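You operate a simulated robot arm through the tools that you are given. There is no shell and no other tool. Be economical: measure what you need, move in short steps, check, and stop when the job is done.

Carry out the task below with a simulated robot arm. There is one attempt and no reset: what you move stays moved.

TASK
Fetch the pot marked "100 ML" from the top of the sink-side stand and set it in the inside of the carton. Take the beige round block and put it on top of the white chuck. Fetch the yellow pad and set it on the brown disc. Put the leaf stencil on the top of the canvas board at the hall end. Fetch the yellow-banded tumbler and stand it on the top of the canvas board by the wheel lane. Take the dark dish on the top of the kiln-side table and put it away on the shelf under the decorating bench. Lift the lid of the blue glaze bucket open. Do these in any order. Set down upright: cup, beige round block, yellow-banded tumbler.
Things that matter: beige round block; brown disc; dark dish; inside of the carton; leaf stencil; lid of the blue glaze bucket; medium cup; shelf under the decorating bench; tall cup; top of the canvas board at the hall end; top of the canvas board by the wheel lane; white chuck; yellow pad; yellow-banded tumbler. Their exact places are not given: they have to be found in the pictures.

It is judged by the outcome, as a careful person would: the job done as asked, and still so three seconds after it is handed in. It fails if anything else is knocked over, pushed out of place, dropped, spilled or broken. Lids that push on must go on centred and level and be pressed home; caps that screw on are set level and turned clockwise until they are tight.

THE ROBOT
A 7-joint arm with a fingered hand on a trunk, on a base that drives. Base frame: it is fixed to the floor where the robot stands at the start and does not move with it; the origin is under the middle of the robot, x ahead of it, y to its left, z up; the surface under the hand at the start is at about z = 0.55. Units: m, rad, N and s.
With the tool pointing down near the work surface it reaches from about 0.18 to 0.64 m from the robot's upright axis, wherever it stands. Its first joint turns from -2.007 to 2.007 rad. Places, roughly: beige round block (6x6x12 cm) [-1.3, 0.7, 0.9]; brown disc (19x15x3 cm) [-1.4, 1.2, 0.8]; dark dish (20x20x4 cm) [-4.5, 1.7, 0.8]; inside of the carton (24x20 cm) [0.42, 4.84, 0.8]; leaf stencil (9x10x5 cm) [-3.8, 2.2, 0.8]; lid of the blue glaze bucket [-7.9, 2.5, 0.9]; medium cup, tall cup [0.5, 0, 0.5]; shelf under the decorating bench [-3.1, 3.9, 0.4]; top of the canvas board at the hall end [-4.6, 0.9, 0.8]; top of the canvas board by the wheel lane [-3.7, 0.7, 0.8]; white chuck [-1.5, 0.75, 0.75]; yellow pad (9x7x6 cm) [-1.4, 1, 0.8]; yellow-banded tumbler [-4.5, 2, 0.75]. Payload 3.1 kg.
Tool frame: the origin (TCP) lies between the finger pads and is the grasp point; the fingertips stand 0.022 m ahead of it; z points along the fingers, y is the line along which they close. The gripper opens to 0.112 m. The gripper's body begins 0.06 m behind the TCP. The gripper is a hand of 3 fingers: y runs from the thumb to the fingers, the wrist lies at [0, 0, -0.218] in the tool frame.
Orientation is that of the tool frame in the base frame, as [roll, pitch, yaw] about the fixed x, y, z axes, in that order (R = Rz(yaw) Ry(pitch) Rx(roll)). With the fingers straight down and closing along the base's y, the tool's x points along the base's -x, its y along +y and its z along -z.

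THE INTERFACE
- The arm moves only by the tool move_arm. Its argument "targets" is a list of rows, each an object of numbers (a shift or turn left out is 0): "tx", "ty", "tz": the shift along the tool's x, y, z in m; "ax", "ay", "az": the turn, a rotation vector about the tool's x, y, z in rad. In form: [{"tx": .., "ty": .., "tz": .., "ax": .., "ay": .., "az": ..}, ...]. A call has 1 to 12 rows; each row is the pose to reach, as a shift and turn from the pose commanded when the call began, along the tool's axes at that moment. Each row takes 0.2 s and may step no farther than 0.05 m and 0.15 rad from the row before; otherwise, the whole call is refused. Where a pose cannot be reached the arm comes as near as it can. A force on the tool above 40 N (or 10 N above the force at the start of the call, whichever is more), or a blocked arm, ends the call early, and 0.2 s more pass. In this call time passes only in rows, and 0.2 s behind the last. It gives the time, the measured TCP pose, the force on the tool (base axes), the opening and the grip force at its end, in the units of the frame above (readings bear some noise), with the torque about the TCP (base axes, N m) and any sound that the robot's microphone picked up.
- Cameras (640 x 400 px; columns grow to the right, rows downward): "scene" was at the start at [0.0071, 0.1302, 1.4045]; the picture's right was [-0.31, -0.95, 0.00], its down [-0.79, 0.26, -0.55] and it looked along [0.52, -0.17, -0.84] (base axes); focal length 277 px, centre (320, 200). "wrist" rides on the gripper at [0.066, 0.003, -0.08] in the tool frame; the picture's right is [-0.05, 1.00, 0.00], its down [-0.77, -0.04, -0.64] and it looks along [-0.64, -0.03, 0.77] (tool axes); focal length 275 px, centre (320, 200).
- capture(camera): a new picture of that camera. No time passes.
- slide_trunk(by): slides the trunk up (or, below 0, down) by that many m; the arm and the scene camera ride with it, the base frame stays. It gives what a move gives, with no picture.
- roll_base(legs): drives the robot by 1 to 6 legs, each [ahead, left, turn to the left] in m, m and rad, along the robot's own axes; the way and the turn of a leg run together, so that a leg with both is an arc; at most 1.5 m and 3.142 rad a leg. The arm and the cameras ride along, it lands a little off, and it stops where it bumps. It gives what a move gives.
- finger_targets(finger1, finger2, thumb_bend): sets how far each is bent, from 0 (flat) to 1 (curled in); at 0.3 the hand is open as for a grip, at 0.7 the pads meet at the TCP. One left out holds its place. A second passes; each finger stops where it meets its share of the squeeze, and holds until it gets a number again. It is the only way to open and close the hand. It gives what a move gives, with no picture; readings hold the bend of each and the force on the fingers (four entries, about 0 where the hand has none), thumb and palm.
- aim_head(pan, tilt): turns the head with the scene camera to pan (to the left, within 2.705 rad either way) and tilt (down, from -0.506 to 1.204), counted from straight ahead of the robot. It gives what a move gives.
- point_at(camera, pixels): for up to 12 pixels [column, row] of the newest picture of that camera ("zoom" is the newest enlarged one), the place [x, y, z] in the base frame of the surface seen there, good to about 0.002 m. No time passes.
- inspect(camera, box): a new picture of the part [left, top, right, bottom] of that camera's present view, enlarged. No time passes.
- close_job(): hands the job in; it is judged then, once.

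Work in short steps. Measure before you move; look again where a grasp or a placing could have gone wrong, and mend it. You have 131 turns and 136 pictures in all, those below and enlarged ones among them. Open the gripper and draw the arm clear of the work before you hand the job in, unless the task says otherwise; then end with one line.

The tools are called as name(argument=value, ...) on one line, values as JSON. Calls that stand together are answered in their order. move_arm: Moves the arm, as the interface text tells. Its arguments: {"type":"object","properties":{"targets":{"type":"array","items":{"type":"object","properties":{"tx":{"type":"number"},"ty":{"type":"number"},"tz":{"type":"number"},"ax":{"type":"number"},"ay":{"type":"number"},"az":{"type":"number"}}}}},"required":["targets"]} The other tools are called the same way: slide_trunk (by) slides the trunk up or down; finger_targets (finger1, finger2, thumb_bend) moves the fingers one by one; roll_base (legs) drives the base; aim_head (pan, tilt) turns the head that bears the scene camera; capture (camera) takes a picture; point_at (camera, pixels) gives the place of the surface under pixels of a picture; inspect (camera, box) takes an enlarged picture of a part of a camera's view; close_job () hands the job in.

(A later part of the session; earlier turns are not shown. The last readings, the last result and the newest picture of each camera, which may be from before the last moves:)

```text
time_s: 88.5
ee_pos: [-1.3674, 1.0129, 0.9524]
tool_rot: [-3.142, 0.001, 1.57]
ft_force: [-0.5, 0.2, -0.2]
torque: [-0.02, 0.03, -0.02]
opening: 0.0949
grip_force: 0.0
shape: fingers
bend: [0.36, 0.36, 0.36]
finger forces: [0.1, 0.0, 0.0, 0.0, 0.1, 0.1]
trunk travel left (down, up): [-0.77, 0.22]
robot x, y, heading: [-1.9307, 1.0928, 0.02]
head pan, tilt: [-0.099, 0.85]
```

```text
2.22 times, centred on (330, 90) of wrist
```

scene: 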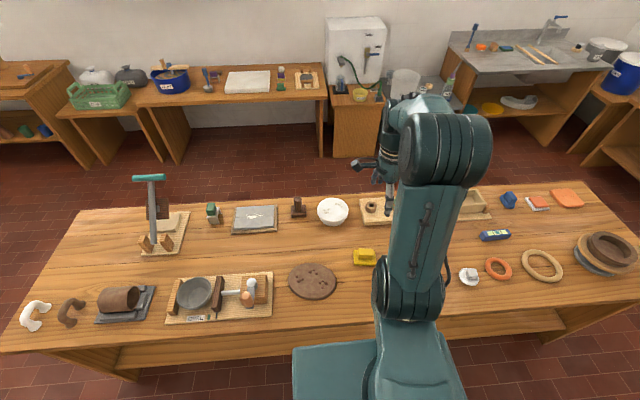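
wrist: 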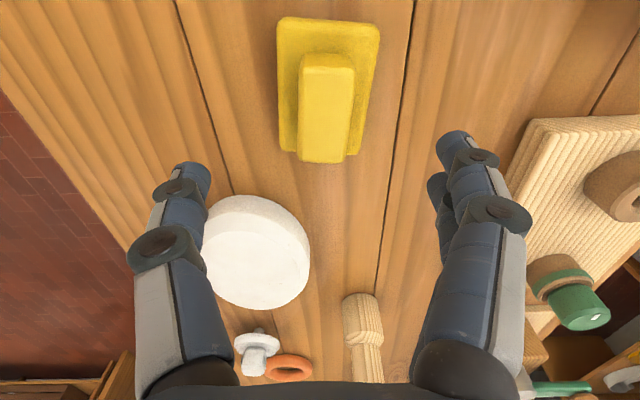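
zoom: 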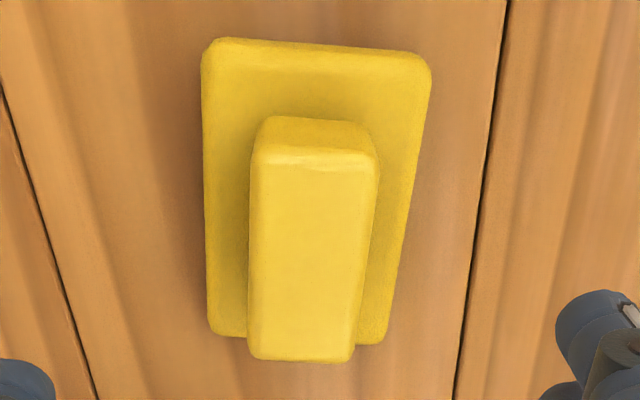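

Upper block is 26 mm wide centred at (−1.365,1.011), turned about −0.1 rad. I align and lower to TCP z≈0.867, then close.

move_arm(targets=[{"tx": -0.002, "ty": 0.0024, "az": 0.1, "tz": 0.03}, {"tx": -0.002, "ty": 0.0024, "az": 0.1, "tz": 0.06}, {"tx": -0.002, "ty": 0.0024, "az": 0.1, "tz": 0.085}])

finger_targets(finger1=0.7, finger2=0.7, thumb_bend=0.7)

capture(camera="wrist")

```text
time_s: 89.3
ee_pos: [-1.3642, 1.0113, 0.8703]
tool_rot: [3.14, -0.001, 1.473]
ft_force: [0.7, 0.3, -0.8]
torque: [0.01, -0.02, 0.05]
opening: 0.0948
grip_force: 0.1
shape: fingers
bend: [0.36, 0.36, 0.36]
finger forces: [0.1, 0.0, 0.1, 0.1, 0.0, 0.0]
trunk travel left (down, up): [-0.77, 0.22]
robot x, y, heading: [-1.9323, 1.0947, 0.021]
head pan, tilt: [-0.099, 0.85]
```

```text
time_s: 90.3
ee_pos: [-1.3651, 1.0126, 0.8699]
tool_rot: [-3.141, 0.0, 1.473]
ft_force: [0.1, 0.5, 0.2]
torque: [-0.01, 0.0, 0.0]
opening: 0.0273
grip_force: 11.2
shape: fingers
bend: [0.61, 0.62, 0.64]
finger forces: [5.7, 5.6, 0.0, 0.0, 11.2, 0.1]
trunk travel left (down, up): [-0.77, 0.22]
robot x, y, heading: [-1.932, 1.0944, 0.016]
head pan, tilt: [-0.099, 0.85]
```

```text
104 pictures are left
```

wrist: 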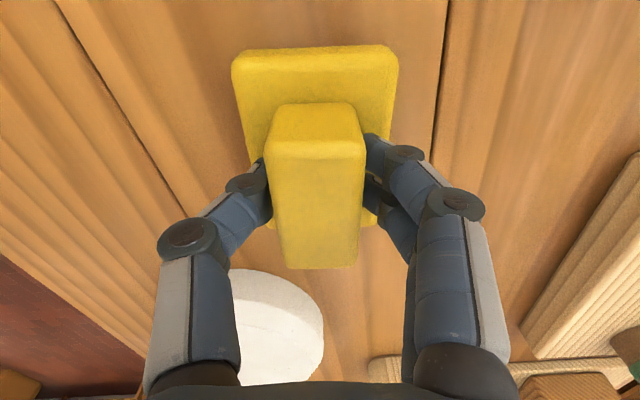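

Gripped (11 N). I lift the pad and check the disc's dark dots for height before placing.

move_arm(targets=[{"tz": -0.02}, {"tz": -0.06}, {"tz": -0.1}])

inspect(camera="scene", box=[280, 255, 345, 305])

point_at(camera="zoom", pixels=[[320, 60], [320, 340], [120, 200], [545, 200], [320, 230], [165, 225], [300, 130], [440, 255], [300, 300], [200, 130], [450, 130]])

```text
time_s: 91.1
ee_pos: [-1.3645, 1.0105, 0.9695]
tool_rot: [3.141, 0.0, 1.472]
ft_force: [-0.2, 0.1, -1.2]
torque: [0.01, -0.02, -0.01]
opening: 0.0277
grip_force: 11.0
shape: fingers
bend: [0.62, 0.62, 0.64]
finger forces: [5.5, 5.5, 0.0, 0.0, 11.3, 0.0]
trunk travel left (down, up): [-0.77, 0.22]
robot x, y, heading: [-1.9314, 1.0952, 0.017]
head pan, tilt: [-0.099, 0.85]
```

```text
8.00 times, centred on (312, 280) of scene
```

zoom: 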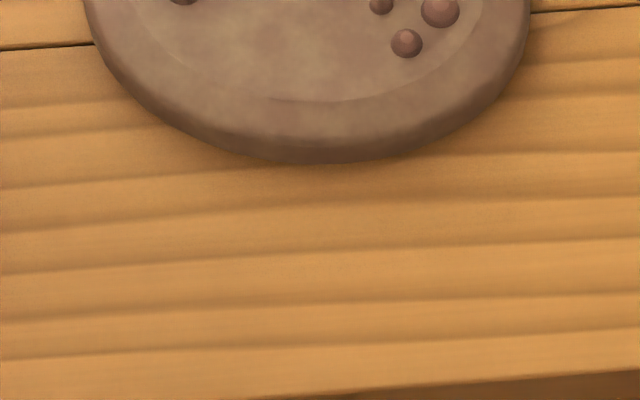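

```text
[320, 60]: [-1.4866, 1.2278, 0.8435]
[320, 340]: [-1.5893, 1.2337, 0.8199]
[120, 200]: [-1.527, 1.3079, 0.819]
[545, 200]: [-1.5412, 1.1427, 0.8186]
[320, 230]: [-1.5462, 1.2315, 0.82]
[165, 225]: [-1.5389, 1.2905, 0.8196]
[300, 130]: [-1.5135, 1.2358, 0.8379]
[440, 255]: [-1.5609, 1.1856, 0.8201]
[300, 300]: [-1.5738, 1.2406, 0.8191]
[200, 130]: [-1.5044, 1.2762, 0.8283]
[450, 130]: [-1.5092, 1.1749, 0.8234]
```

The view shifted with the trunk; I take a fresh picture of the disc.

inspect(camera="scene", box=[260, 200, 388, 280])

point_at(camera="zoom", pixels=[[290, 180], [290, 335], [165, 250], [375, 270], [280, 260], [350, 290]])

```text
5.00 times, centred on (324, 240) of scene
```

zoom: 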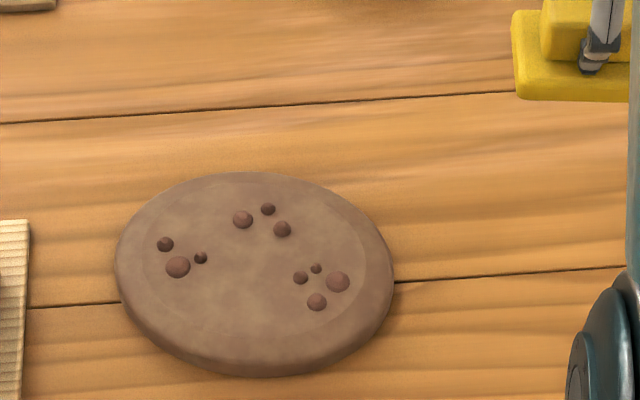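

```text
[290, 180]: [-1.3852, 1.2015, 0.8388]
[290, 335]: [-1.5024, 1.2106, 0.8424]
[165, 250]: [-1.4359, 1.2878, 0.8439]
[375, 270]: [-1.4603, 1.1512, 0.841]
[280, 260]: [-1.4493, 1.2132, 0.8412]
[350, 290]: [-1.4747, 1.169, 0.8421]
```

Disc centre ≈(−1.452,1.227), top 0.842. I carry the pad over it and lower to just above contact.

move_arm(targets=[{"tx": 0.034, "ty": -0.018, "az": -0.02}, {"tx": 0.069, "ty": -0.036, "az": -0.04}, {"tx": 0.103, "ty": -0.054, "az": -0.06}, {"tx": 0.137, "ty": -0.072, "az": -0.08}, {"tx": 0.172, "ty": -0.09, "az": -0.1}, {"tx": 0.2065, "ty": -0.108, "az": -0.1}, {"tx": 0.2065, "ty": -0.108, "az": -0.1, "tz": 0.035}, {"tx": 0.2065, "ty": -0.108, "az": -0.1, "tz": 0.06}, {"tx": 0.2065, "ty": -0.108, "az": -0.1, "tz": 0.072}])

inspect(camera="scene", box=[240, 170, 400, 290])

```text
time_s: 93.1
ee_pos: [-1.451, 1.2273, 0.8985]
tool_rot: [-3.141, 0.001, 1.572]
ft_force: [-0.2, 0.9, 0.3]
torque: [0.01, 0.0, -0.01]
opening: 0.0273
grip_force: 11.0
shape: fingers
bend: [0.62, 0.62, 0.64]
finger forces: [5.6, 5.5, 0.1, 0.0, 11.1, 0.0]
trunk travel left (down, up): [-0.77, 0.22]
robot x, y, heading: [-1.9364, 1.0931, 0.023]
head pan, tilt: [-0.099, 0.85]
```

```text
3.33 times, centred on (320, 230) of scene
```

zoom: 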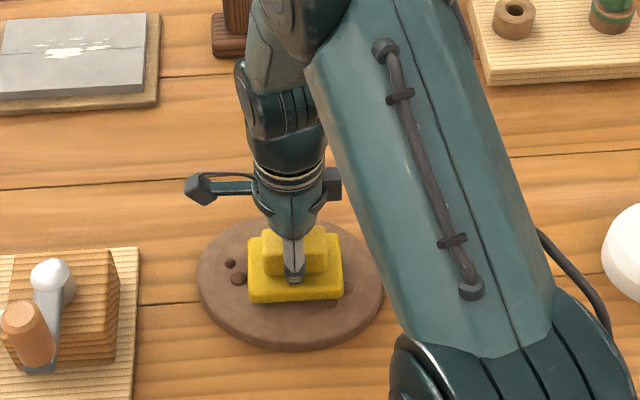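

The pad is well over the disc. I ease it down in small steps to contact.

move_arm(targets=[{"tz": 0.0015}, {"tz": 0.003}, {"tz": 0.0045}, {"tz": 0.006}])

```text
time_s: 94.1
ee_pos: [-1.45, 1.2262, 0.8925]
tool_rot: [-3.141, -0.002, 1.571]
ft_force: [0.2, -0.4, -0.5]
torque: [-0.02, -0.03, 0.0]
opening: 0.0272
grip_force: 11.5
shape: fingers
bend: [0.62, 0.62, 0.64]
finger forces: [5.6, 5.4, 0.1, 0.1, 11.1, 0.0]
trunk travel left (down, up): [-0.77, 0.22]
robot x, y, heading: [-1.9341, 1.0899, 0.017]
head pan, tilt: [-0.099, 0.85]
```

move_arm(targets=[{"tz": 0.001}, {"tz": 0.002}, {"tz": 0.003}])

```text
time_s: 94.9
ee_pos: [-1.4492, 1.2278, 0.891]
tool_rot: [3.137, 0.001, 1.57]
ft_force: [1.5, 2.4, 12.6]
torque: [0.02, -0.05, 0.01]
opening: 0.0269
grip_force: 14.5
shape: fingers
bend: [0.63, 0.63, 0.64]
finger forces: [7.9, 7.5, 0.1, 0.0, 13.7, 0.0]
trunk travel left (down, up): [-0.77, 0.22]
robot x, y, heading: [-1.9374, 1.0934, 0.02]
head pan, tilt: [-0.099, 0.85]
```

Contact (12.6 N). I relax 1 mm, open and lift off.

move_arm(targets=[{"tz": -0.001}])

finger_targets(finger1=0.36, finger2=0.36, thumb_bend=0.36)

move_arm(targets=[{"tz": -0.03}, {"tz": -0.08}, {"tz": -0.13}, {"tz": -0.18}])

capture(camera="wrist")

```text
time_s: 95.3
ee_pos: [-1.4506, 1.2263, 0.8917]
tool_rot: [-3.141, 0.0, 1.572]
ft_force: [1.7, 2.4, 7.3]
torque: [0.02, -0.02, -0.02]
opening: 0.0271
grip_force: 12.5
shape: fingers
bend: [0.62, 0.63, 0.64]
finger forces: [6.7, 6.7, 0.0, 0.0, 12.1, 0.1]
trunk travel left (down, up): [-0.77, 0.22]
robot x, y, heading: [-1.9321, 1.0933, 0.017]
head pan, tilt: [-0.099, 0.85]
```

```text
time_s: 96.3
ee_pos: [-1.4505, 1.226, 0.8906]
tool_rot: [3.141, -0.001, 1.572]
ft_force: [0.3, -0.1, -0.6]
torque: [-0.01, -0.01, -0.02]
opening: 0.0946
grip_force: 0.1
shape: fingers
bend: [0.36, 0.36, 0.36]
finger forces: [0.0, 0.0, 0.1, 0.0, 0.1, 0.1]
trunk travel left (down, up): [-0.77, 0.22]
robot x, y, heading: [-1.933, 1.0923, 0.016]
head pan, tilt: [-0.099, 0.85]
```

```text
time_s: 97.3
ee_pos: [-1.4497, 1.2276, 1.0729]
tool_rot: [-3.141, 0.001, 1.572]
ft_force: [0.7, -0.6, 0.5]
torque: [0.01, 0.02, 0.0]
opening: 0.0947
grip_force: 0.1
shape: fingers
bend: [0.36, 0.36, 0.36]
finger forces: [0.0, 0.0, 0.1, 0.0, 0.1, 0.0]
trunk travel left (down, up): [-0.77, 0.22]
robot x, y, heading: [-1.9341, 1.0952, 0.021]
head pan, tilt: [-0.099, 0.85]
```

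```text
100 pictures are left
```

wrist: 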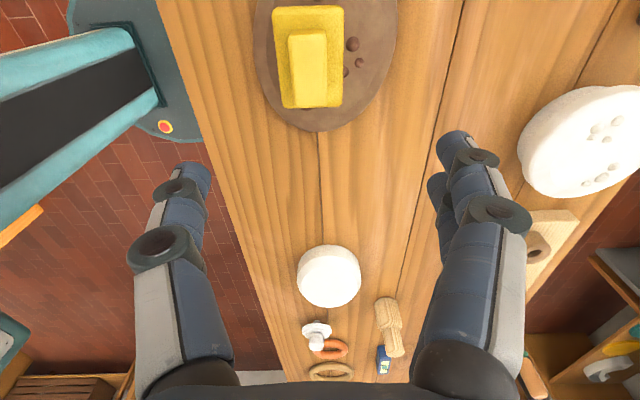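

Pad rests on the disc. Next the beige block: I shift the base 0.35 m to the right and look at block and chuck.

roll_base(legs=[[0, -0.35, -0.018]])

capture(camera="wrist")

inspect(camera="scene", box=[220, 120, 540, 320])

```text
time_s: 99.6
ee_pos: [-1.4429, 0.8719, 1.0723]
tool_rot: [-3.14, 0.0, 1.561]
ft_force: [-0.4, -0.2, 0.0]
torque: [0.04, -0.02, -0.03]
opening: 0.0947
grip_force: 0.1
shape: fingers
bend: [0.36, 0.36, 0.36]
finger forces: [0.0, 0.0, 0.1, 0.0, 0.0, 0.0]
trunk travel left (down, up): [-0.77, 0.22]
robot x, y, heading: [-1.9309, 0.7449, 0.008]
head pan, tilt: [-0.099, 0.85]
```

```text
99 pictures are left
```

wrist: 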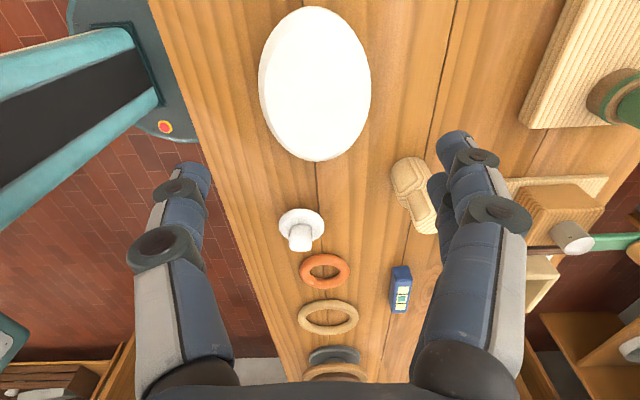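

```text
2.00 times, centred on (380, 220) of scene
```

zoom: 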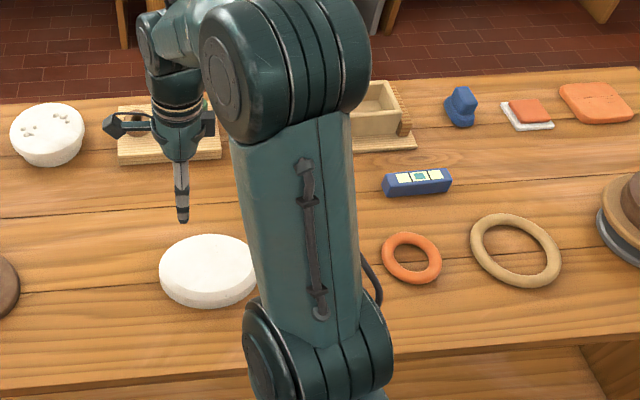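

I zoom the wrist view on the block to find its axis, and measure the chuck's outline.

inspect(camera="wrist", box=[360, 130, 456, 250])

point_at(camera="wrist", pixels=[[408, 170], [395, 175], [425, 175], [410, 158], [407, 205], [433, 205], [418, 195], [423, 230], [262, 85], [370, 85], [315, 12], [315, 155]])

```text
3.33 times, centred on (408, 190) of wrist
```

zoom: 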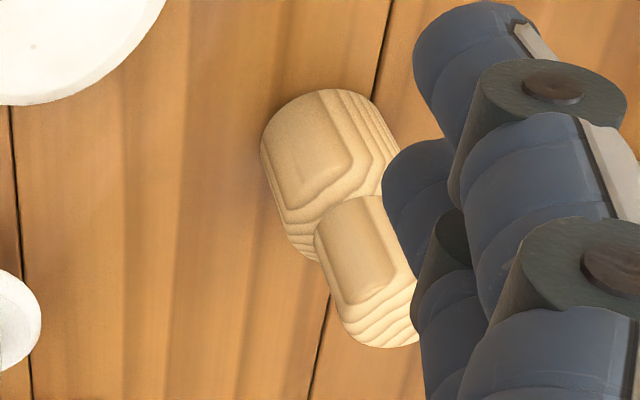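

```text
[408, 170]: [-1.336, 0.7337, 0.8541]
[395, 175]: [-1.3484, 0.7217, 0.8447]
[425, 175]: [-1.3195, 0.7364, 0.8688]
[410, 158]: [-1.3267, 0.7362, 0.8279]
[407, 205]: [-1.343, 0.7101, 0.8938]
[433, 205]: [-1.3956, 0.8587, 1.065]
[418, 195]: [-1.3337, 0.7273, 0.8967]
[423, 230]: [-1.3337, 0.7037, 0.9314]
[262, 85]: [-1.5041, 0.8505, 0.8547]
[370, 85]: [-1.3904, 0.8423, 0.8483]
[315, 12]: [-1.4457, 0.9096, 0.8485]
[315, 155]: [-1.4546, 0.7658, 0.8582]
```

Block axis ≈(−1.325,0.705), top z 0.932, neck above 0.875. I move above it at height and check centring.

move_arm(targets=[{"tx": -0.033, "ty": 0.024}, {"tx": -0.066, "ty": 0.048}, {"tx": -0.1, "ty": 0.072}, {"tx": -0.133, "ty": 0.096}, {"tx": -0.166, "ty": 0.12}, {"tx": -0.166, "ty": 0.12, "tz": 0.04}, {"tx": -0.166, "ty": 0.12, "tz": 0.08}])

capture(camera="wrist")

```text
time_s: 101.2
ee_pos: [-1.3232, 0.7033, 0.9924]
tool_rot: [3.141, -0.001, 1.56]
ft_force: [0.5, -0.6, 0.0]
torque: [0.03, 0.02, -0.04]
opening: 0.0948
grip_force: 0.1
shape: fingers
bend: [0.36, 0.36, 0.36]
finger forces: [0.0, 0.0, 0.0, 0.0, 0.0, 0.0]
trunk travel left (down, up): [-0.77, 0.22]
robot x, y, heading: [-1.9305, 0.7438, 0.007]
head pan, tilt: [-0.099, 0.85]
```

```text
96 pictures are left
```

wrist: 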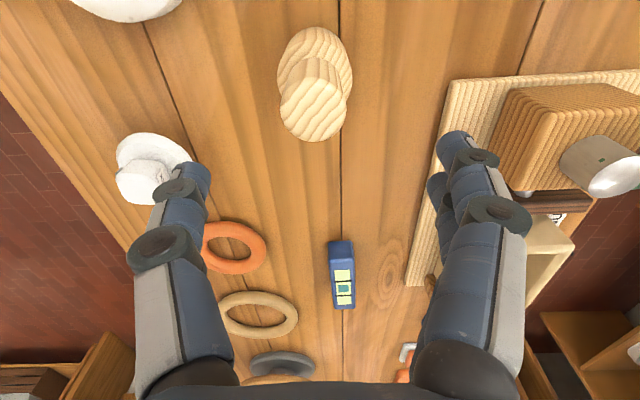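

point_at(camera="wrist", pixels=[[285, 110], [345, 110], [314, 85], [312, 136], [314, 110], [300, 50], [345, 80], [282, 75]])

inspect(camera="wrist", box=[260, 10, 370, 150])

```text
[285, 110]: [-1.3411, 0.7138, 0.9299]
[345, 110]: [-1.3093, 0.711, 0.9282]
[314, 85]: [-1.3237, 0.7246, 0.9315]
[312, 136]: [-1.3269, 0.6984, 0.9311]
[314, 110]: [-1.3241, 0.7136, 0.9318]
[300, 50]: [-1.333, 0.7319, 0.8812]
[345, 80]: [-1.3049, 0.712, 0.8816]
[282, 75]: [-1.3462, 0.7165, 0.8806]
```

```text
2.86 times, centred on (315, 80) of wrist
```

zoom: 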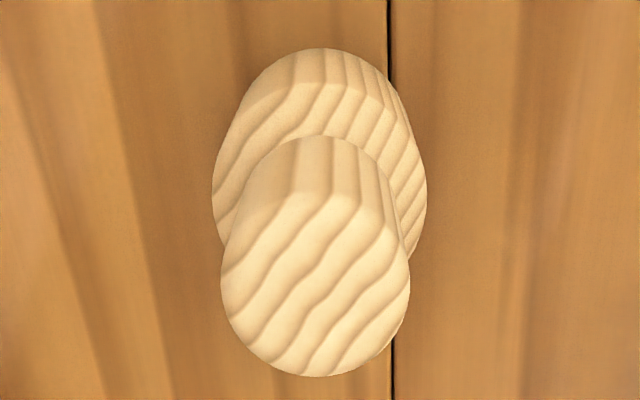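

Neck centre ≈(−1.325,0.710), radius ~17 mm, ledge at 0.881. I descend to TCP z≈0.909 and close.

move_arm(targets=[{"tx": 0.006, "ty": -0.002, "tz": 0.03}, {"tx": 0.006, "ty": -0.002, "tz": 0.06}, {"tx": 0.006, "ty": -0.002, "tz": 0.084}])

finger_targets(finger1=0.7, finger2=0.7, thumb_bend=0.7)

capture(camera="wrist")

```text
time_s: 102.0
ee_pos: [-1.3255, 0.7097, 0.9088]
tool_rot: [-3.141, -0.001, 1.56]
ft_force: [-1.5, 0.3, -0.2]
torque: [0.0, 0.03, 0.01]
opening: 0.0946
grip_force: 0.0
shape: fingers
bend: [0.36, 0.36, 0.36]
finger forces: [0.1, 0.0, 0.0, 0.0, 0.1, 0.0]
trunk travel left (down, up): [-0.77, 0.22]
robot x, y, heading: [-1.9274, 0.745, 0.007]
head pan, tilt: [-0.099, 0.85]
```

```text
time_s: 103.0
ee_pos: [-1.3264, 0.7081, 0.9081]
tool_rot: [-3.141, 0.001, 1.559]
ft_force: [0.3, 0.0, -0.6]
torque: [-0.03, 0.05, 0.03]
opening: 0.0287
grip_force: 10.9
shape: fingers
bend: [0.61, 0.62, 0.63]
finger forces: [6.0, 5.7, 0.1, 0.0, 11.0, 0.1]
trunk travel left (down, up): [-0.77, 0.22]
robot x, y, heading: [-1.9299, 0.7405, 0.007]
head pan, tilt: [-0.099, 0.85]
```

```text
94 pictures are left
```

wrist: 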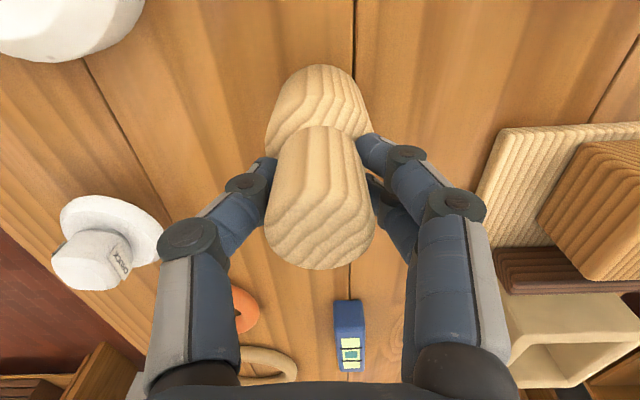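

The block is held. The small white piece carries lettering at (122,262); I read it before placing.

inspect(camera="wrist", box=[40, 180, 180, 300])

point_at(camera="wrist", pixels=[[75, 240], [125, 240], [90, 262], [75, 285], [125, 270], [110, 205], [160, 235], [80, 262]])

```text
3.33 times, centred on (110, 240) of wrist
```

zoom: 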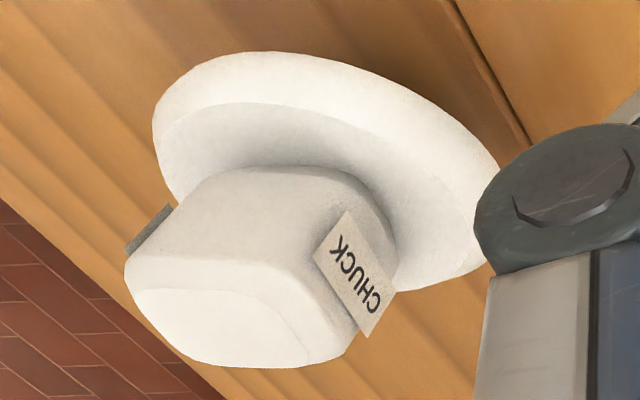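

```text
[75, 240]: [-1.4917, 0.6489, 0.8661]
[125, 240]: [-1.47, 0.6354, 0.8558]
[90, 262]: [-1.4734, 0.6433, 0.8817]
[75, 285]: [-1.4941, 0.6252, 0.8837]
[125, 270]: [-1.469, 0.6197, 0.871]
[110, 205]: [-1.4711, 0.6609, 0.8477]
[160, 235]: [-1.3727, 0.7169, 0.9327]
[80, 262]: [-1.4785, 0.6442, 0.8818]
```

It is labelled CHUCK, so this small knobbed piece is the target (top z≈0.883). I lift the block and move partway to see the knob's top from above.

move_arm(targets=[{"tz": -0.015}, {"tz": -0.05}, {"tz": -0.09}, {"tz": -0.13}, {"tz": -0.14, "ty": -0.03, "tx": 0.02}, {"tz": -0.14, "ty": -0.06, "tx": 0.03}])

capture(camera="wrist")

capture(camera="scene")

```text
time_s: 104.4
ee_pos: [-1.3855, 0.742, 1.0491]
tool_rot: [-3.141, -0.001, 1.558]
ft_force: [-0.8, -0.4, -3.5]
torque: [-0.04, -0.03, -0.01]
opening: 0.0284
grip_force: 11.3
shape: fingers
bend: [0.61, 0.62, 0.63]
finger forces: [6.2, 5.9, 0.0, 0.1, 11.0, 0.1]
trunk travel left (down, up): [-0.77, 0.22]
robot x, y, heading: [-1.9293, 0.7439, 0.007]
head pan, tilt: [-0.099, 0.85]
```

```text
92 pictures are left
```

wrist: 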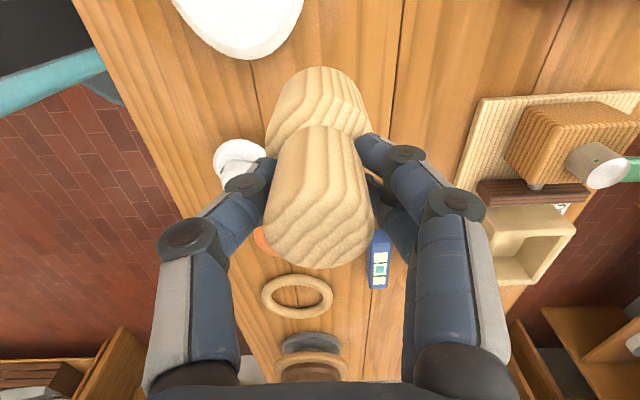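

```text
91 pictures are left
```

scene: 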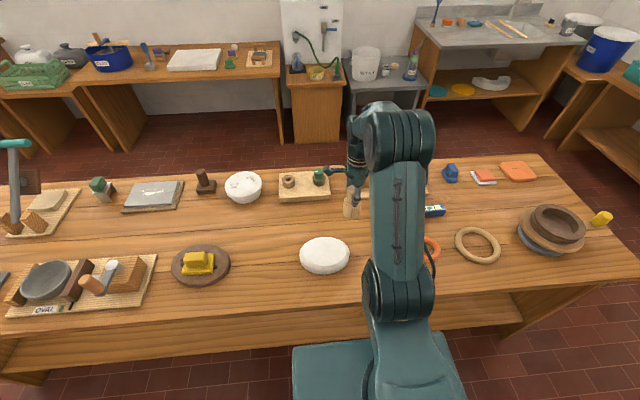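

The chuck is hidden behind the arm from here; I shift the base 0.3 m left so the scene camera sees it.

roll_base(legs=[[0, 0.3, 0]])

aim_head(pan=-0.4, tilt=0.9)

capture(camera="scene")

```text
time_s: 106.4
ee_pos: [-1.3858, 1.0422, 1.0497]
tool_rot: [-3.14, -0.001, 1.555]
ft_force: [-0.4, -0.7, -2.6]
torque: [-0.03, 0.0, 0.03]
opening: 0.0285
grip_force: 11.2
shape: fingers
bend: [0.61, 0.62, 0.63]
finger forces: [6.2, 5.9, 0.0, 0.0, 10.9, 0.1]
trunk travel left (down, up): [-0.77, 0.22]
robot x, y, heading: [-1.9295, 1.0466, 0.001]
head pan, tilt: [-0.099, 0.85]
```

```text
time_s: 107.2
ee_pos: [-1.3876, 1.0405, 1.0486]
tool_rot: [3.141, 0.0, 1.557]
ft_force: [-0.3, -0.3, -2.9]
torque: [0.0, -0.01, 0.02]
opening: 0.0286
grip_force: 10.9
shape: fingers
bend: [0.61, 0.62, 0.63]
finger forces: [6.3, 6.0, 0.1, 0.1, 10.9, 0.0]
trunk travel left (down, up): [-0.77, 0.22]
robot x, y, heading: [-1.9321, 1.0457, 0.006]
head pan, tilt: [-0.4, 0.901]
```

```text
90 pictures are left
```

scene: 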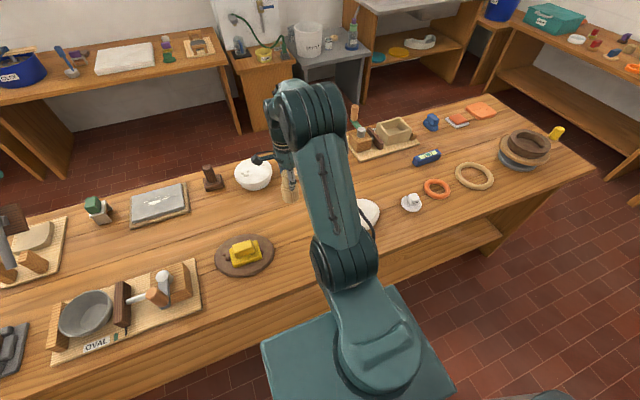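

The chuck shows at (412,201). I zoom and measure its top face.

inspect(camera="scene", box=[392, 188, 432, 213])

point_at(camera="zoom", pixels=[[230, 120], [290, 100], [340, 130], [380, 80], [400, 130], [300, 160], [300, 70], [350, 100], [320, 115], [180, 200], [440, 220]])

```text
16.00 times, centred on (412, 200) of scene
```

zoom: 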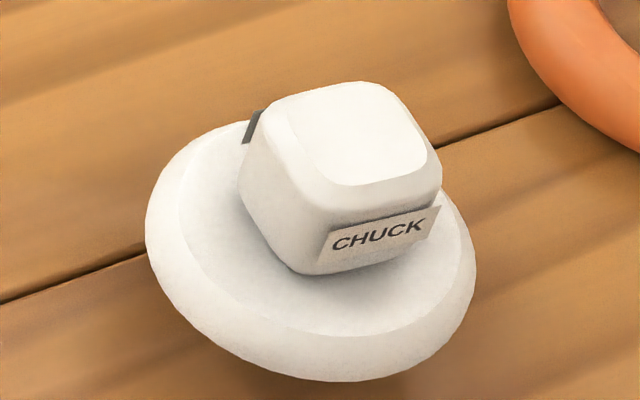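

```text
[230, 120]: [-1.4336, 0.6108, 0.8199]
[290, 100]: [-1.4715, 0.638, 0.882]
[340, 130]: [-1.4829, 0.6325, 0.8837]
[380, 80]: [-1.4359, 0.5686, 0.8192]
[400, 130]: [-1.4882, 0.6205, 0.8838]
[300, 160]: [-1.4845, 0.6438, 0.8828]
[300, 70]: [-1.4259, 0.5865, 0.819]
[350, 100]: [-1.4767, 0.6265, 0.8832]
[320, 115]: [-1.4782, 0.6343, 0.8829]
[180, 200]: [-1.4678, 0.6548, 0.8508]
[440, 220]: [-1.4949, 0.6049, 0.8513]
```

Knob top centre ≈(−1.486,0.629), z 0.8835. I also measure the held block's offset relative to the TCP and its uprightness.

inspect(camera="scene", box=[260, 150, 324, 214])

inspect(camera="wrist", box=[220, 40, 420, 290])

point_at(camera="wrist", pixels=[[290, 220], [355, 220], [320, 250], [318, 200], [318, 145], [300, 85], [345, 85], [320, 70]])

```text
6.25 times, centred on (292, 182) of scene
```

zoom: 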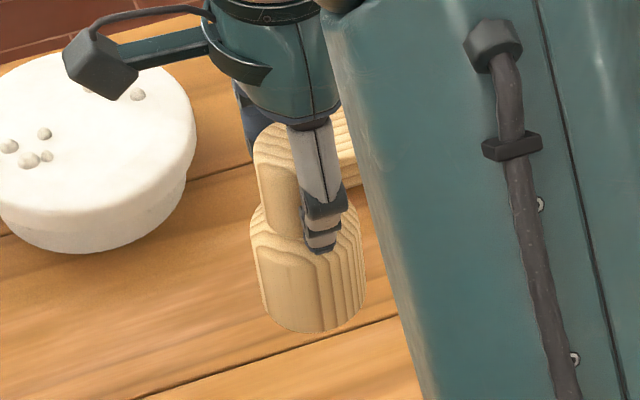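

```text
1.60 times, centred on (320, 165) of wrist
```

zoom: 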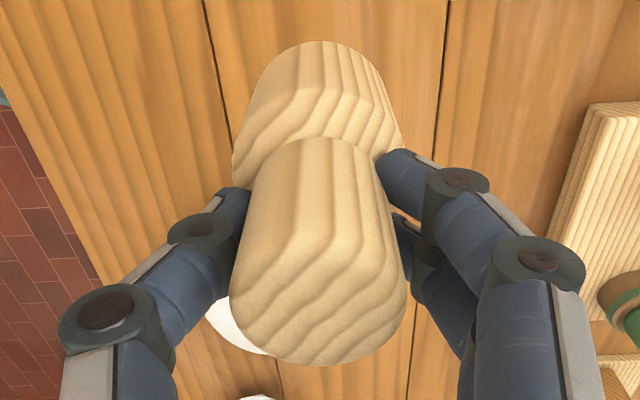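

```text
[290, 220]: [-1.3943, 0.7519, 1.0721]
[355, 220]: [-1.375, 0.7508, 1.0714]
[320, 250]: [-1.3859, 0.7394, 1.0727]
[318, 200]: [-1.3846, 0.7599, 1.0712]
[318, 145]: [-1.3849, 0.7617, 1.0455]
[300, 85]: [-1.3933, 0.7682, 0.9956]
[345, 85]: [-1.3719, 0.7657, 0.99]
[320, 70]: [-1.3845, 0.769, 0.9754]
```

The block's axis coincides with the TCP within ~2 mm. I carry it at the present height (bottom ≈0.96) to above the knob.

move_arm(targets=[{"tx": -0.0413, "ty": -0.0094}, {"tx": -0.0827, "ty": -0.0188}, {"tx": -0.124, "ty": -0.0282}, {"tx": -0.1653, "ty": -0.0376}, {"tx": -0.2067, "ty": -0.047}, {"tx": -0.248, "ty": -0.0564}, {"tx": -0.2893, "ty": -0.0658}, {"tx": -0.3306, "ty": -0.0752}, {"tx": -0.372, "ty": -0.0846}, {"tx": -0.4133, "ty": -0.094}])

inspect(camera="scene", box=[352, 140, 480, 220])

```text
time_s: 109.4
ee_pos: [-1.4887, 0.6272, 1.0471]
tool_rot: [-3.141, -0.004, 1.556]
ft_force: [0.0, -0.4, -3.4]
torque: [0.04, 0.03, 0.01]
opening: 0.0284
grip_force: 11.5
shape: fingers
bend: [0.61, 0.62, 0.64]
finger forces: [6.5, 6.2, 0.1, 0.0, 10.9, 0.0]
trunk travel left (down, up): [-0.77, 0.22]
robot x, y, heading: [-1.9278, 1.0422, 0.001]
head pan, tilt: [-0.4, 0.901]
```

```text
5.00 times, centred on (416, 180) of scene
```

zoom: 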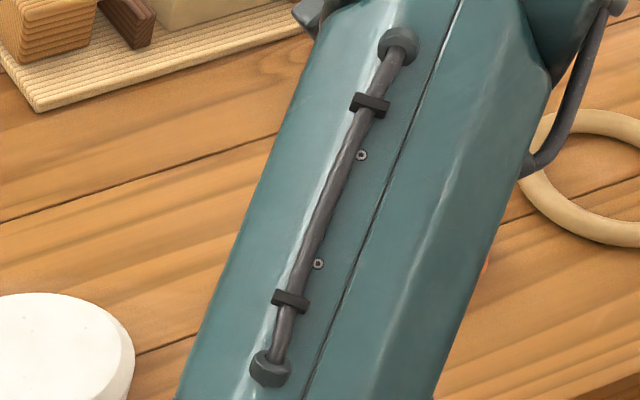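

The arm hides it; I rely on coordinates. I lower to ~6 mm above contact and check with the wrist view.

move_arm(targets=[{"tz": 0.03}, {"tz": 0.055}, {"tz": 0.068}])

capture(camera="wrist")

```text
time_s: 110.2
ee_pos: [-1.4881, 0.6289, 0.9789]
tool_rot: [-3.14, 0.001, 1.555]
ft_force: [-0.1, 1.0, -2.8]
torque: [-0.02, -0.02, -0.02]
opening: 0.0282
grip_force: 12.1
shape: fingers
bend: [0.61, 0.62, 0.64]
finger forces: [6.7, 6.3, 0.0, 0.0, 10.9, 0.0]
trunk travel left (down, up): [-0.77, 0.22]
robot x, y, heading: [-1.9305, 1.0422, 0.009]
head pan, tilt: [-0.4, 0.901]
```

```text
85 pictures are left
```

wrist: 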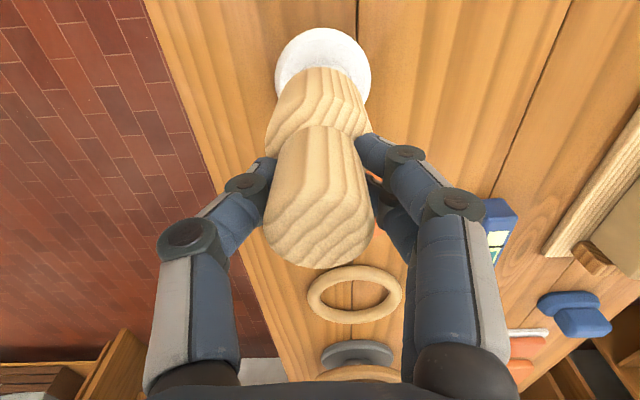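

Chuck centre appears ~1.5 mm to the +x side; I nudge that and lower in small steps to contact.

move_arm(targets=[{"ty": 0.0015, "tz": 0.002}, {"ty": 0.0015, "tz": 0.004}, {"ty": 0.0015, "tz": 0.0055}, {"ty": 0.0015, "tz": 0.007}])

```text
time_s: 111.2
ee_pos: [-1.4856, 0.6291, 0.9732]
tool_rot: [-3.141, -0.001, 1.555]
ft_force: [-0.5, -0.1, -3.2]
torque: [0.04, 0.0, 0.01]
opening: 0.0285
grip_force: 11.9
shape: fingers
bend: [0.61, 0.62, 0.64]
finger forces: [6.6, 6.3, 0.0, 0.1, 10.9, 0.0]
trunk travel left (down, up): [-0.77, 0.22]
robot x, y, heading: [-1.9271, 1.0449, 0.005]
head pan, tilt: [-0.4, 0.901]
```

move_arm(targets=[{"tz": 0.001}, {"tz": 0.002}, {"tz": 0.003}, {"tz": 0.004}])

```text
time_s: 112.2
ee_pos: [-1.486, 0.6302, 0.9718]
tool_rot: [3.139, 0.002, 1.555]
ft_force: [0.0, -0.3, 6.3]
torque: [0.0, 0.01, 0.01]
opening: 0.0276
grip_force: 13.2
shape: fingers
bend: [0.62, 0.63, 0.64]
finger forces: [7.3, 6.9, 0.0, 0.0, 12.1, 0.1]
trunk travel left (down, up): [-0.77, 0.22]
robot x, y, heading: [-1.9321, 1.046, 0.006]
head pan, tilt: [-0.4, 0.901]
```

Contact at the expected height with no torque — flat on the knob. I release gently in two stages.

finger_targets(finger1=0.58, finger2=0.59, thumb_bend=0.61)

capture(camera="wrist")

```text
time_s: 113.2
ee_pos: [-1.486, 0.6285, 0.9719]
tool_rot: [-3.141, 0.001, 1.556]
ft_force: [-0.4, -1.2, 1.1]
torque: [-0.01, -0.01, 0.0]
opening: 0.0316
grip_force: 1.2
shape: fingers
bend: [0.57, 0.58, 0.61]
finger forces: [0.3, 0.9, 0.0, 0.1, 1.3, 0.0]
trunk travel left (down, up): [-0.77, 0.22]
robot x, y, heading: [-1.9294, 1.0456, 0.003]
head pan, tilt: [-0.4, 0.901]
```

```text
84 pictures are left
```

wrist: 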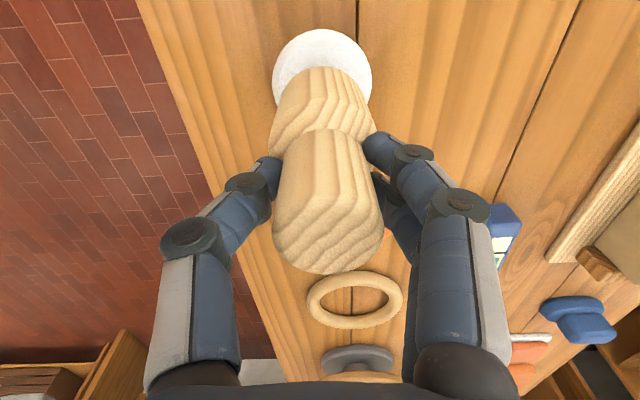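

It stands with only ~1 N finger contact. I back the thumb off first, then the rest, and look.

finger_targets(thumb_bend=0.58)

finger_targets(finger1=0.54, finger2=0.54, thumb_bend=0.54)

capture(camera="wrist")

```text
time_s: 114.2
ee_pos: [-1.4862, 0.6291, 0.9705]
tool_rot: [-3.142, 0.0, 1.558]
ft_force: [0.4, -0.4, -0.4]
torque: [-0.01, 0.0, -0.01]
opening: 0.0354
grip_force: 0.1
shape: fingers
bend: [0.57, 0.59, 0.57]
finger forces: [0.1, 0.1, 0.0, 0.1, 0.0, 0.0]
trunk travel left (down, up): [-0.77, 0.22]
robot x, y, heading: [-1.9318, 1.0445, 0.012]
head pan, tilt: [-0.4, 0.901]
```

```text
time_s: 115.2
ee_pos: [-1.4862, 0.6289, 0.9704]
tool_rot: [3.141, -0.001, 1.555]
ft_force: [-0.7, -0.3, -0.8]
torque: [0.01, 0.01, 0.02]
opening: 0.043
grip_force: 0.2
shape: fingers
bend: [0.54, 0.54, 0.54]
finger forces: [0.1, 0.0, 0.0, 0.0, 0.0, 0.1]
trunk travel left (down, up): [-0.77, 0.22]
robot x, y, heading: [-1.9316, 1.0453, -0.0]
head pan, tilt: [-0.4, 0.901]
```

```text
83 pictures are left
```

wrist: 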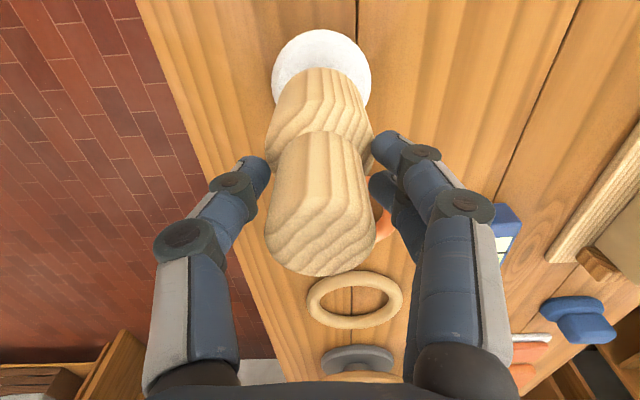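

It righted itself and stands free. I open fully and rise straight up.

finger_targets(finger1=0.36, finger2=0.36, thumb_bend=0.36)

move_arm(targets=[{"tz": -0.03}, {"tz": -0.07}, {"tz": -0.12}, {"tz": -0.17}, {"tz": -0.22}])

capture(camera="wrist")

```text
time_s: 116.2
ee_pos: [-1.4867, 0.6295, 0.9701]
tool_rot: [-3.141, -0.001, 1.555]
ft_force: [-0.3, 0.2, -0.3]
torque: [-0.01, -0.02, 0.04]
opening: 0.0944
grip_force: 0.0
shape: fingers
bend: [0.36, 0.36, 0.36]
finger forces: [0.0, 0.0, 0.0, 0.0, 0.0, 0.0]
trunk travel left (down, up): [-0.77, 0.22]
robot x, y, heading: [-1.9284, 1.0485, 0.003]
head pan, tilt: [-0.4, 0.901]
```

```text
time_s: 117.4
ee_pos: [-1.4935, 0.6376, 1.1834]
tool_rot: [-3.139, -0.001, 1.555]
ft_force: [-0.6, 0.1, -0.2]
torque: [-0.02, 0.0, 0.02]
opening: 0.0945
grip_force: 0.1
shape: fingers
bend: [0.36, 0.36, 0.36]
finger forces: [0.0, 0.1, 0.0, 0.1, 0.1, 0.0]
out of reach, approached as far as the arm can: row 5
trunk travel left (down, up): [-0.77, 0.22]
robot x, y, heading: [-1.9263, 1.0417, 0.0]
head pan, tilt: [-0.4, 0.901]
```

```text
82 pictures are left
```

wrist: 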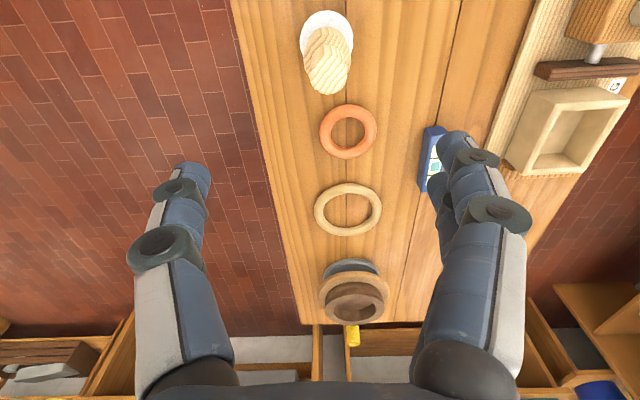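

The block stands upright on the chuck. I retract the arm in front of the robot, raise the trunk and turn round to face the orange tables.

move_arm(targets=[{"tx": 0.045}, {"tx": 0.09}, {"tx": 0.135}, {"tx": 0.18}, {"tx": 0.225}, {"tx": 0.27}, {"tx": 0.315}, {"tx": 0.36}, {"tx": 0.36, "ty": -0.03}, {"tx": 0.36, "ty": -0.06}])

slide_trunk(by=0.2)

roll_base(legs=[[0, 0, 1.57], [0, 0, 1.57]])

aim_head(pan=-0.15, tilt=0.45)

capture(camera="scene")

```text
time_s: 119.6
ee_pos: [-1.5462, 0.9972, 1.1825]
tool_rot: [3.14, 0.001, 1.557]
ft_force: [0.1, -0.8, -0.6]
torque: [-0.03, -0.01, 0.02]
opening: 0.0947
grip_force: 0.1
shape: fingers
bend: [0.36, 0.36, 0.36]
finger forces: [0.0, 0.0, 0.0, 0.0, 0.0, 0.0]
trunk travel left (down, up): [-0.77, 0.22]
robot x, y, heading: [-1.9314, 1.0439, 0.007]
head pan, tilt: [-0.4, 0.901]
```

```text
time_s: 121.8
ee_pos: [-1.5445, 0.9969, 1.3824]
tool_rot: [-3.141, 0.0, 1.556]
ft_force: [-0.2, 0.7, 0.0]
torque: [-0.01, 0.01, 0.02]
opening: 0.0949
grip_force: 0.0
shape: fingers
bend: [0.36, 0.36, 0.36]
finger forces: [0.0, 0.0, 0.0, 0.0, 0.0, 0.1]
trunk travel left (down, up): [-0.97, 0.02]
robot x, y, heading: [-1.9327, 1.0459, -0.001]
head pan, tilt: [-0.4, 0.901]
```

```text
time_s: 129.8
ee_pos: [-2.3144, 1.0965, 1.3817]
tool_rot: [3.141, 0.0, -1.595]
ft_force: [-0.2, 0.9, 0.0]
torque: [-0.02, -0.06, -0.01]
opening: 0.0947
grip_force: 0.1
shape: fingers
bend: [0.36, 0.36, 0.36]
finger forces: [0.0, 0.1, 0.1, 0.1, 0.1, 0.0]
trunk travel left (down, up): [-0.97, 0.02]
robot x, y, heading: [-1.9317, 1.0428, 3.137]
head pan, tilt: [-0.4, 0.901]
```

```text
time_s: 130.7
ee_pos: [-2.3145, 1.0962, 1.3826]
tool_rot: [-3.141, 0.001, -1.595]
ft_force: [0.4, 0.5, 0.7]
torque: [0.02, 0.02, 0.0]
opening: 0.0948
grip_force: 0.0
shape: fingers
bend: [0.36, 0.36, 0.36]
finger forces: [0.1, 0.1, 0.0, 0.0, 0.1, 0.0]
trunk travel left (down, up): [-0.97, 0.02]
robot x, y, heading: [-1.9275, 1.0446, 3.136]
head pan, tilt: [-0.15, 0.45]
```

```text
81 pictures are left
```

scene: 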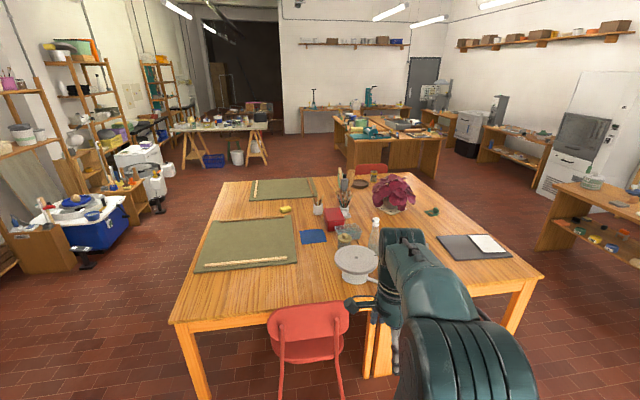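

Both canvas boards are visible: near one at (245,243) and far one at (283,190). I zoom on the small things and measure the layout.

inspect(camera="scene", box=[300, 155, 460, 255])

point_at(camera="scene", pixels=[[171, 320], [541, 275], [222, 182], [425, 175], [295, 262], [196, 270], [312, 180], [250, 198], [432, 211], [362, 184], [283, 209], [312, 236]])

```text
4.00 times, centred on (380, 205) of scene
```

zoom: 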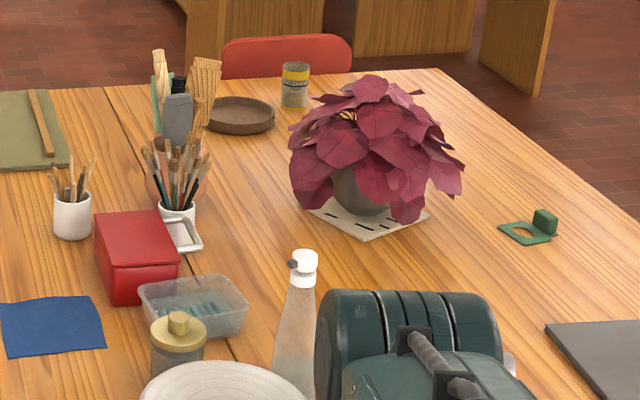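

```text
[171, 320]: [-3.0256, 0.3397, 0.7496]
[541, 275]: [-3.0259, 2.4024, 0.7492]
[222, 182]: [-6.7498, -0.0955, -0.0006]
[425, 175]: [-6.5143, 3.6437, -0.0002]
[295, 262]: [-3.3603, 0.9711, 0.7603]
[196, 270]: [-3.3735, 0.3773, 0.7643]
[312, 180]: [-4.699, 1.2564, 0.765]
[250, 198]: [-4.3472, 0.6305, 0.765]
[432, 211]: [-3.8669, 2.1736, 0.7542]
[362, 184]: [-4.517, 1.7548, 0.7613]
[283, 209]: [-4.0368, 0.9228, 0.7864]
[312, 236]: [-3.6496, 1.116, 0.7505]
```

The leaf stencil is at (−3.87,2.17), the tumbler at zoom (295,85), dish at (−4.52,1.755). To know how close I can stand, I look down at my own base, and measure the tumbler and chairs.

point_at(camera="zoom", pixels=[[295, 95], [295, 68], [285, 55], [350, 60], [225, 65], [440, 72], [270, 115], [210, 115], [515, 235], [545, 215], [370, 235], [240, 98]])

aim_head(pan=0.5, tilt=1.2)

capture(camera="scene")

```text
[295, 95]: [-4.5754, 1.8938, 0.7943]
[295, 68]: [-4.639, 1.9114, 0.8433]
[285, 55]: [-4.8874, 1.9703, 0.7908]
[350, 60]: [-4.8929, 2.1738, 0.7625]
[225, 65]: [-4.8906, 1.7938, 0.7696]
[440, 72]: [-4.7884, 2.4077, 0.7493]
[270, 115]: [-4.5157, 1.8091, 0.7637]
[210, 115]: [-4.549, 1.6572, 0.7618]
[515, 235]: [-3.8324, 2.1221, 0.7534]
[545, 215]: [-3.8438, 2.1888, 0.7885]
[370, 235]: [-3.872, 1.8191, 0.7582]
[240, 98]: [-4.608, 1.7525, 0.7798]
```

```text
time_s: 131.8
ee_pos: [-2.3154, 1.0953, 1.382]
tool_rot: [-3.141, 0.0, -1.595]
ft_force: [-0.3, 0.0, 0.6]
torque: [-0.06, -0.02, 0.01]
opening: 0.0944
grip_force: 0.2
shape: fingers
bend: [0.36, 0.36, 0.36]
finger forces: [0.1, 0.0, 0.0, 0.0, 0.1, 0.1]
trunk travel left (down, up): [-0.97, 0.02]
robot x, y, heading: [-1.9323, 1.0418, 3.137]
head pan, tilt: [0.499, 1.201]
```

```text
79 pictures are left
```

scene: 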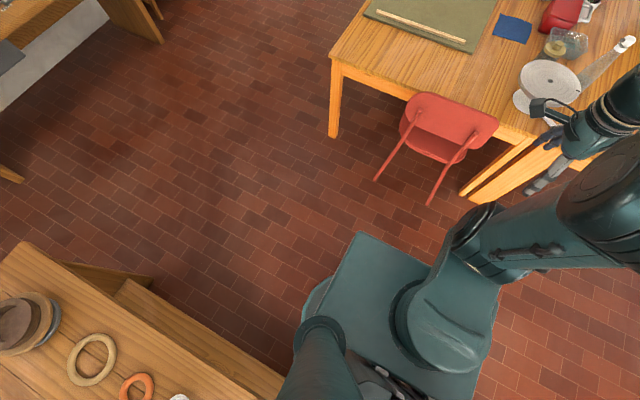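

I measure the robot's platform corners and column.

point_at(camera="scene", pixels=[[358, 238], [500, 290], [310, 295], [320, 345], [370, 290], [430, 340], [460, 395], [300, 330], [450, 260]])

```text
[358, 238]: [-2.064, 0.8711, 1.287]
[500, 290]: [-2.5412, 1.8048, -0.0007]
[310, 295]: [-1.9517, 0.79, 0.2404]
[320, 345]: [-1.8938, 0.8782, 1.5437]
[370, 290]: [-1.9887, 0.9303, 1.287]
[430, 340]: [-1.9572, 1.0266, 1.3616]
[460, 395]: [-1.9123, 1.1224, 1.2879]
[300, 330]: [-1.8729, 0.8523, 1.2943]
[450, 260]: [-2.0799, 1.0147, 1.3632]
```

The base is a low disc of radius ≈0.25 with the column ≈0.13 ahead of the axis, so I can stand close to the tables. I drive via y≈2.8 to the stencil's side (−3.87, 2.75) and face −y.

roll_base(legs=[[0, -0.9, 0], [0, -0.88, 0], [1.0, 0, 0], [0.94, 0, 0], [0, 0, 1.57]])

aim_head(pan=0.0, tilt=0.9)

capture(camera="scene")

```text
time_s: 154.1
ee_pos: [-3.8997, 2.4667, 1.3819]
tool_rot: [3.14, -0.001, 0.009]
ft_force: [-0.1, -0.2, -0.2]
torque: [0.01, 0.02, 0.02]
opening: 0.0945
grip_force: 0.0
shape: fingers
bend: [0.36, 0.36, 0.36]
finger forces: [0.0, 0.0, 0.0, 0.0, 0.0, 0.0]
trunk travel left (down, up): [-0.97, 0.02]
robot x, y, heading: [-3.8595, 2.8561, -1.542]
head pan, tilt: [0.499, 1.201]
```

```text
time_s: 155.0
ee_pos: [-3.9001, 2.468, 1.3831]
tool_rot: [-3.141, -0.002, 0.008]
ft_force: [-0.9, 0.0, 0.6]
torque: [0.0, 0.0, 0.02]
opening: 0.0951
grip_force: 0.1
shape: fingers
bend: [0.36, 0.36, 0.36]
finger forces: [0.0, 0.1, 0.0, 0.1, 0.0, 0.0]
trunk travel left (down, up): [-0.97, 0.02]
robot x, y, heading: [-3.8655, 2.8568, -1.543]
head pan, tilt: [0.0, 0.901]
```

```text
78 pictures are left
```

scene: 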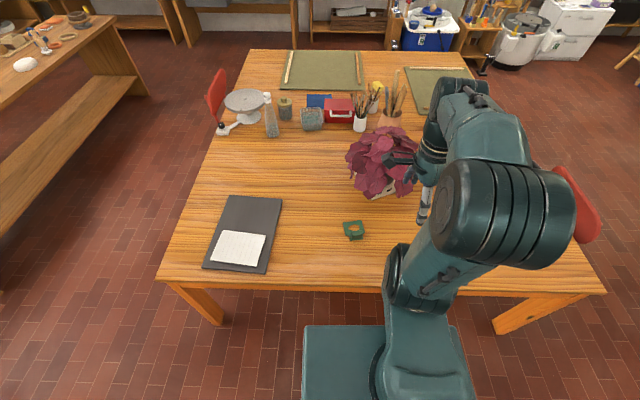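

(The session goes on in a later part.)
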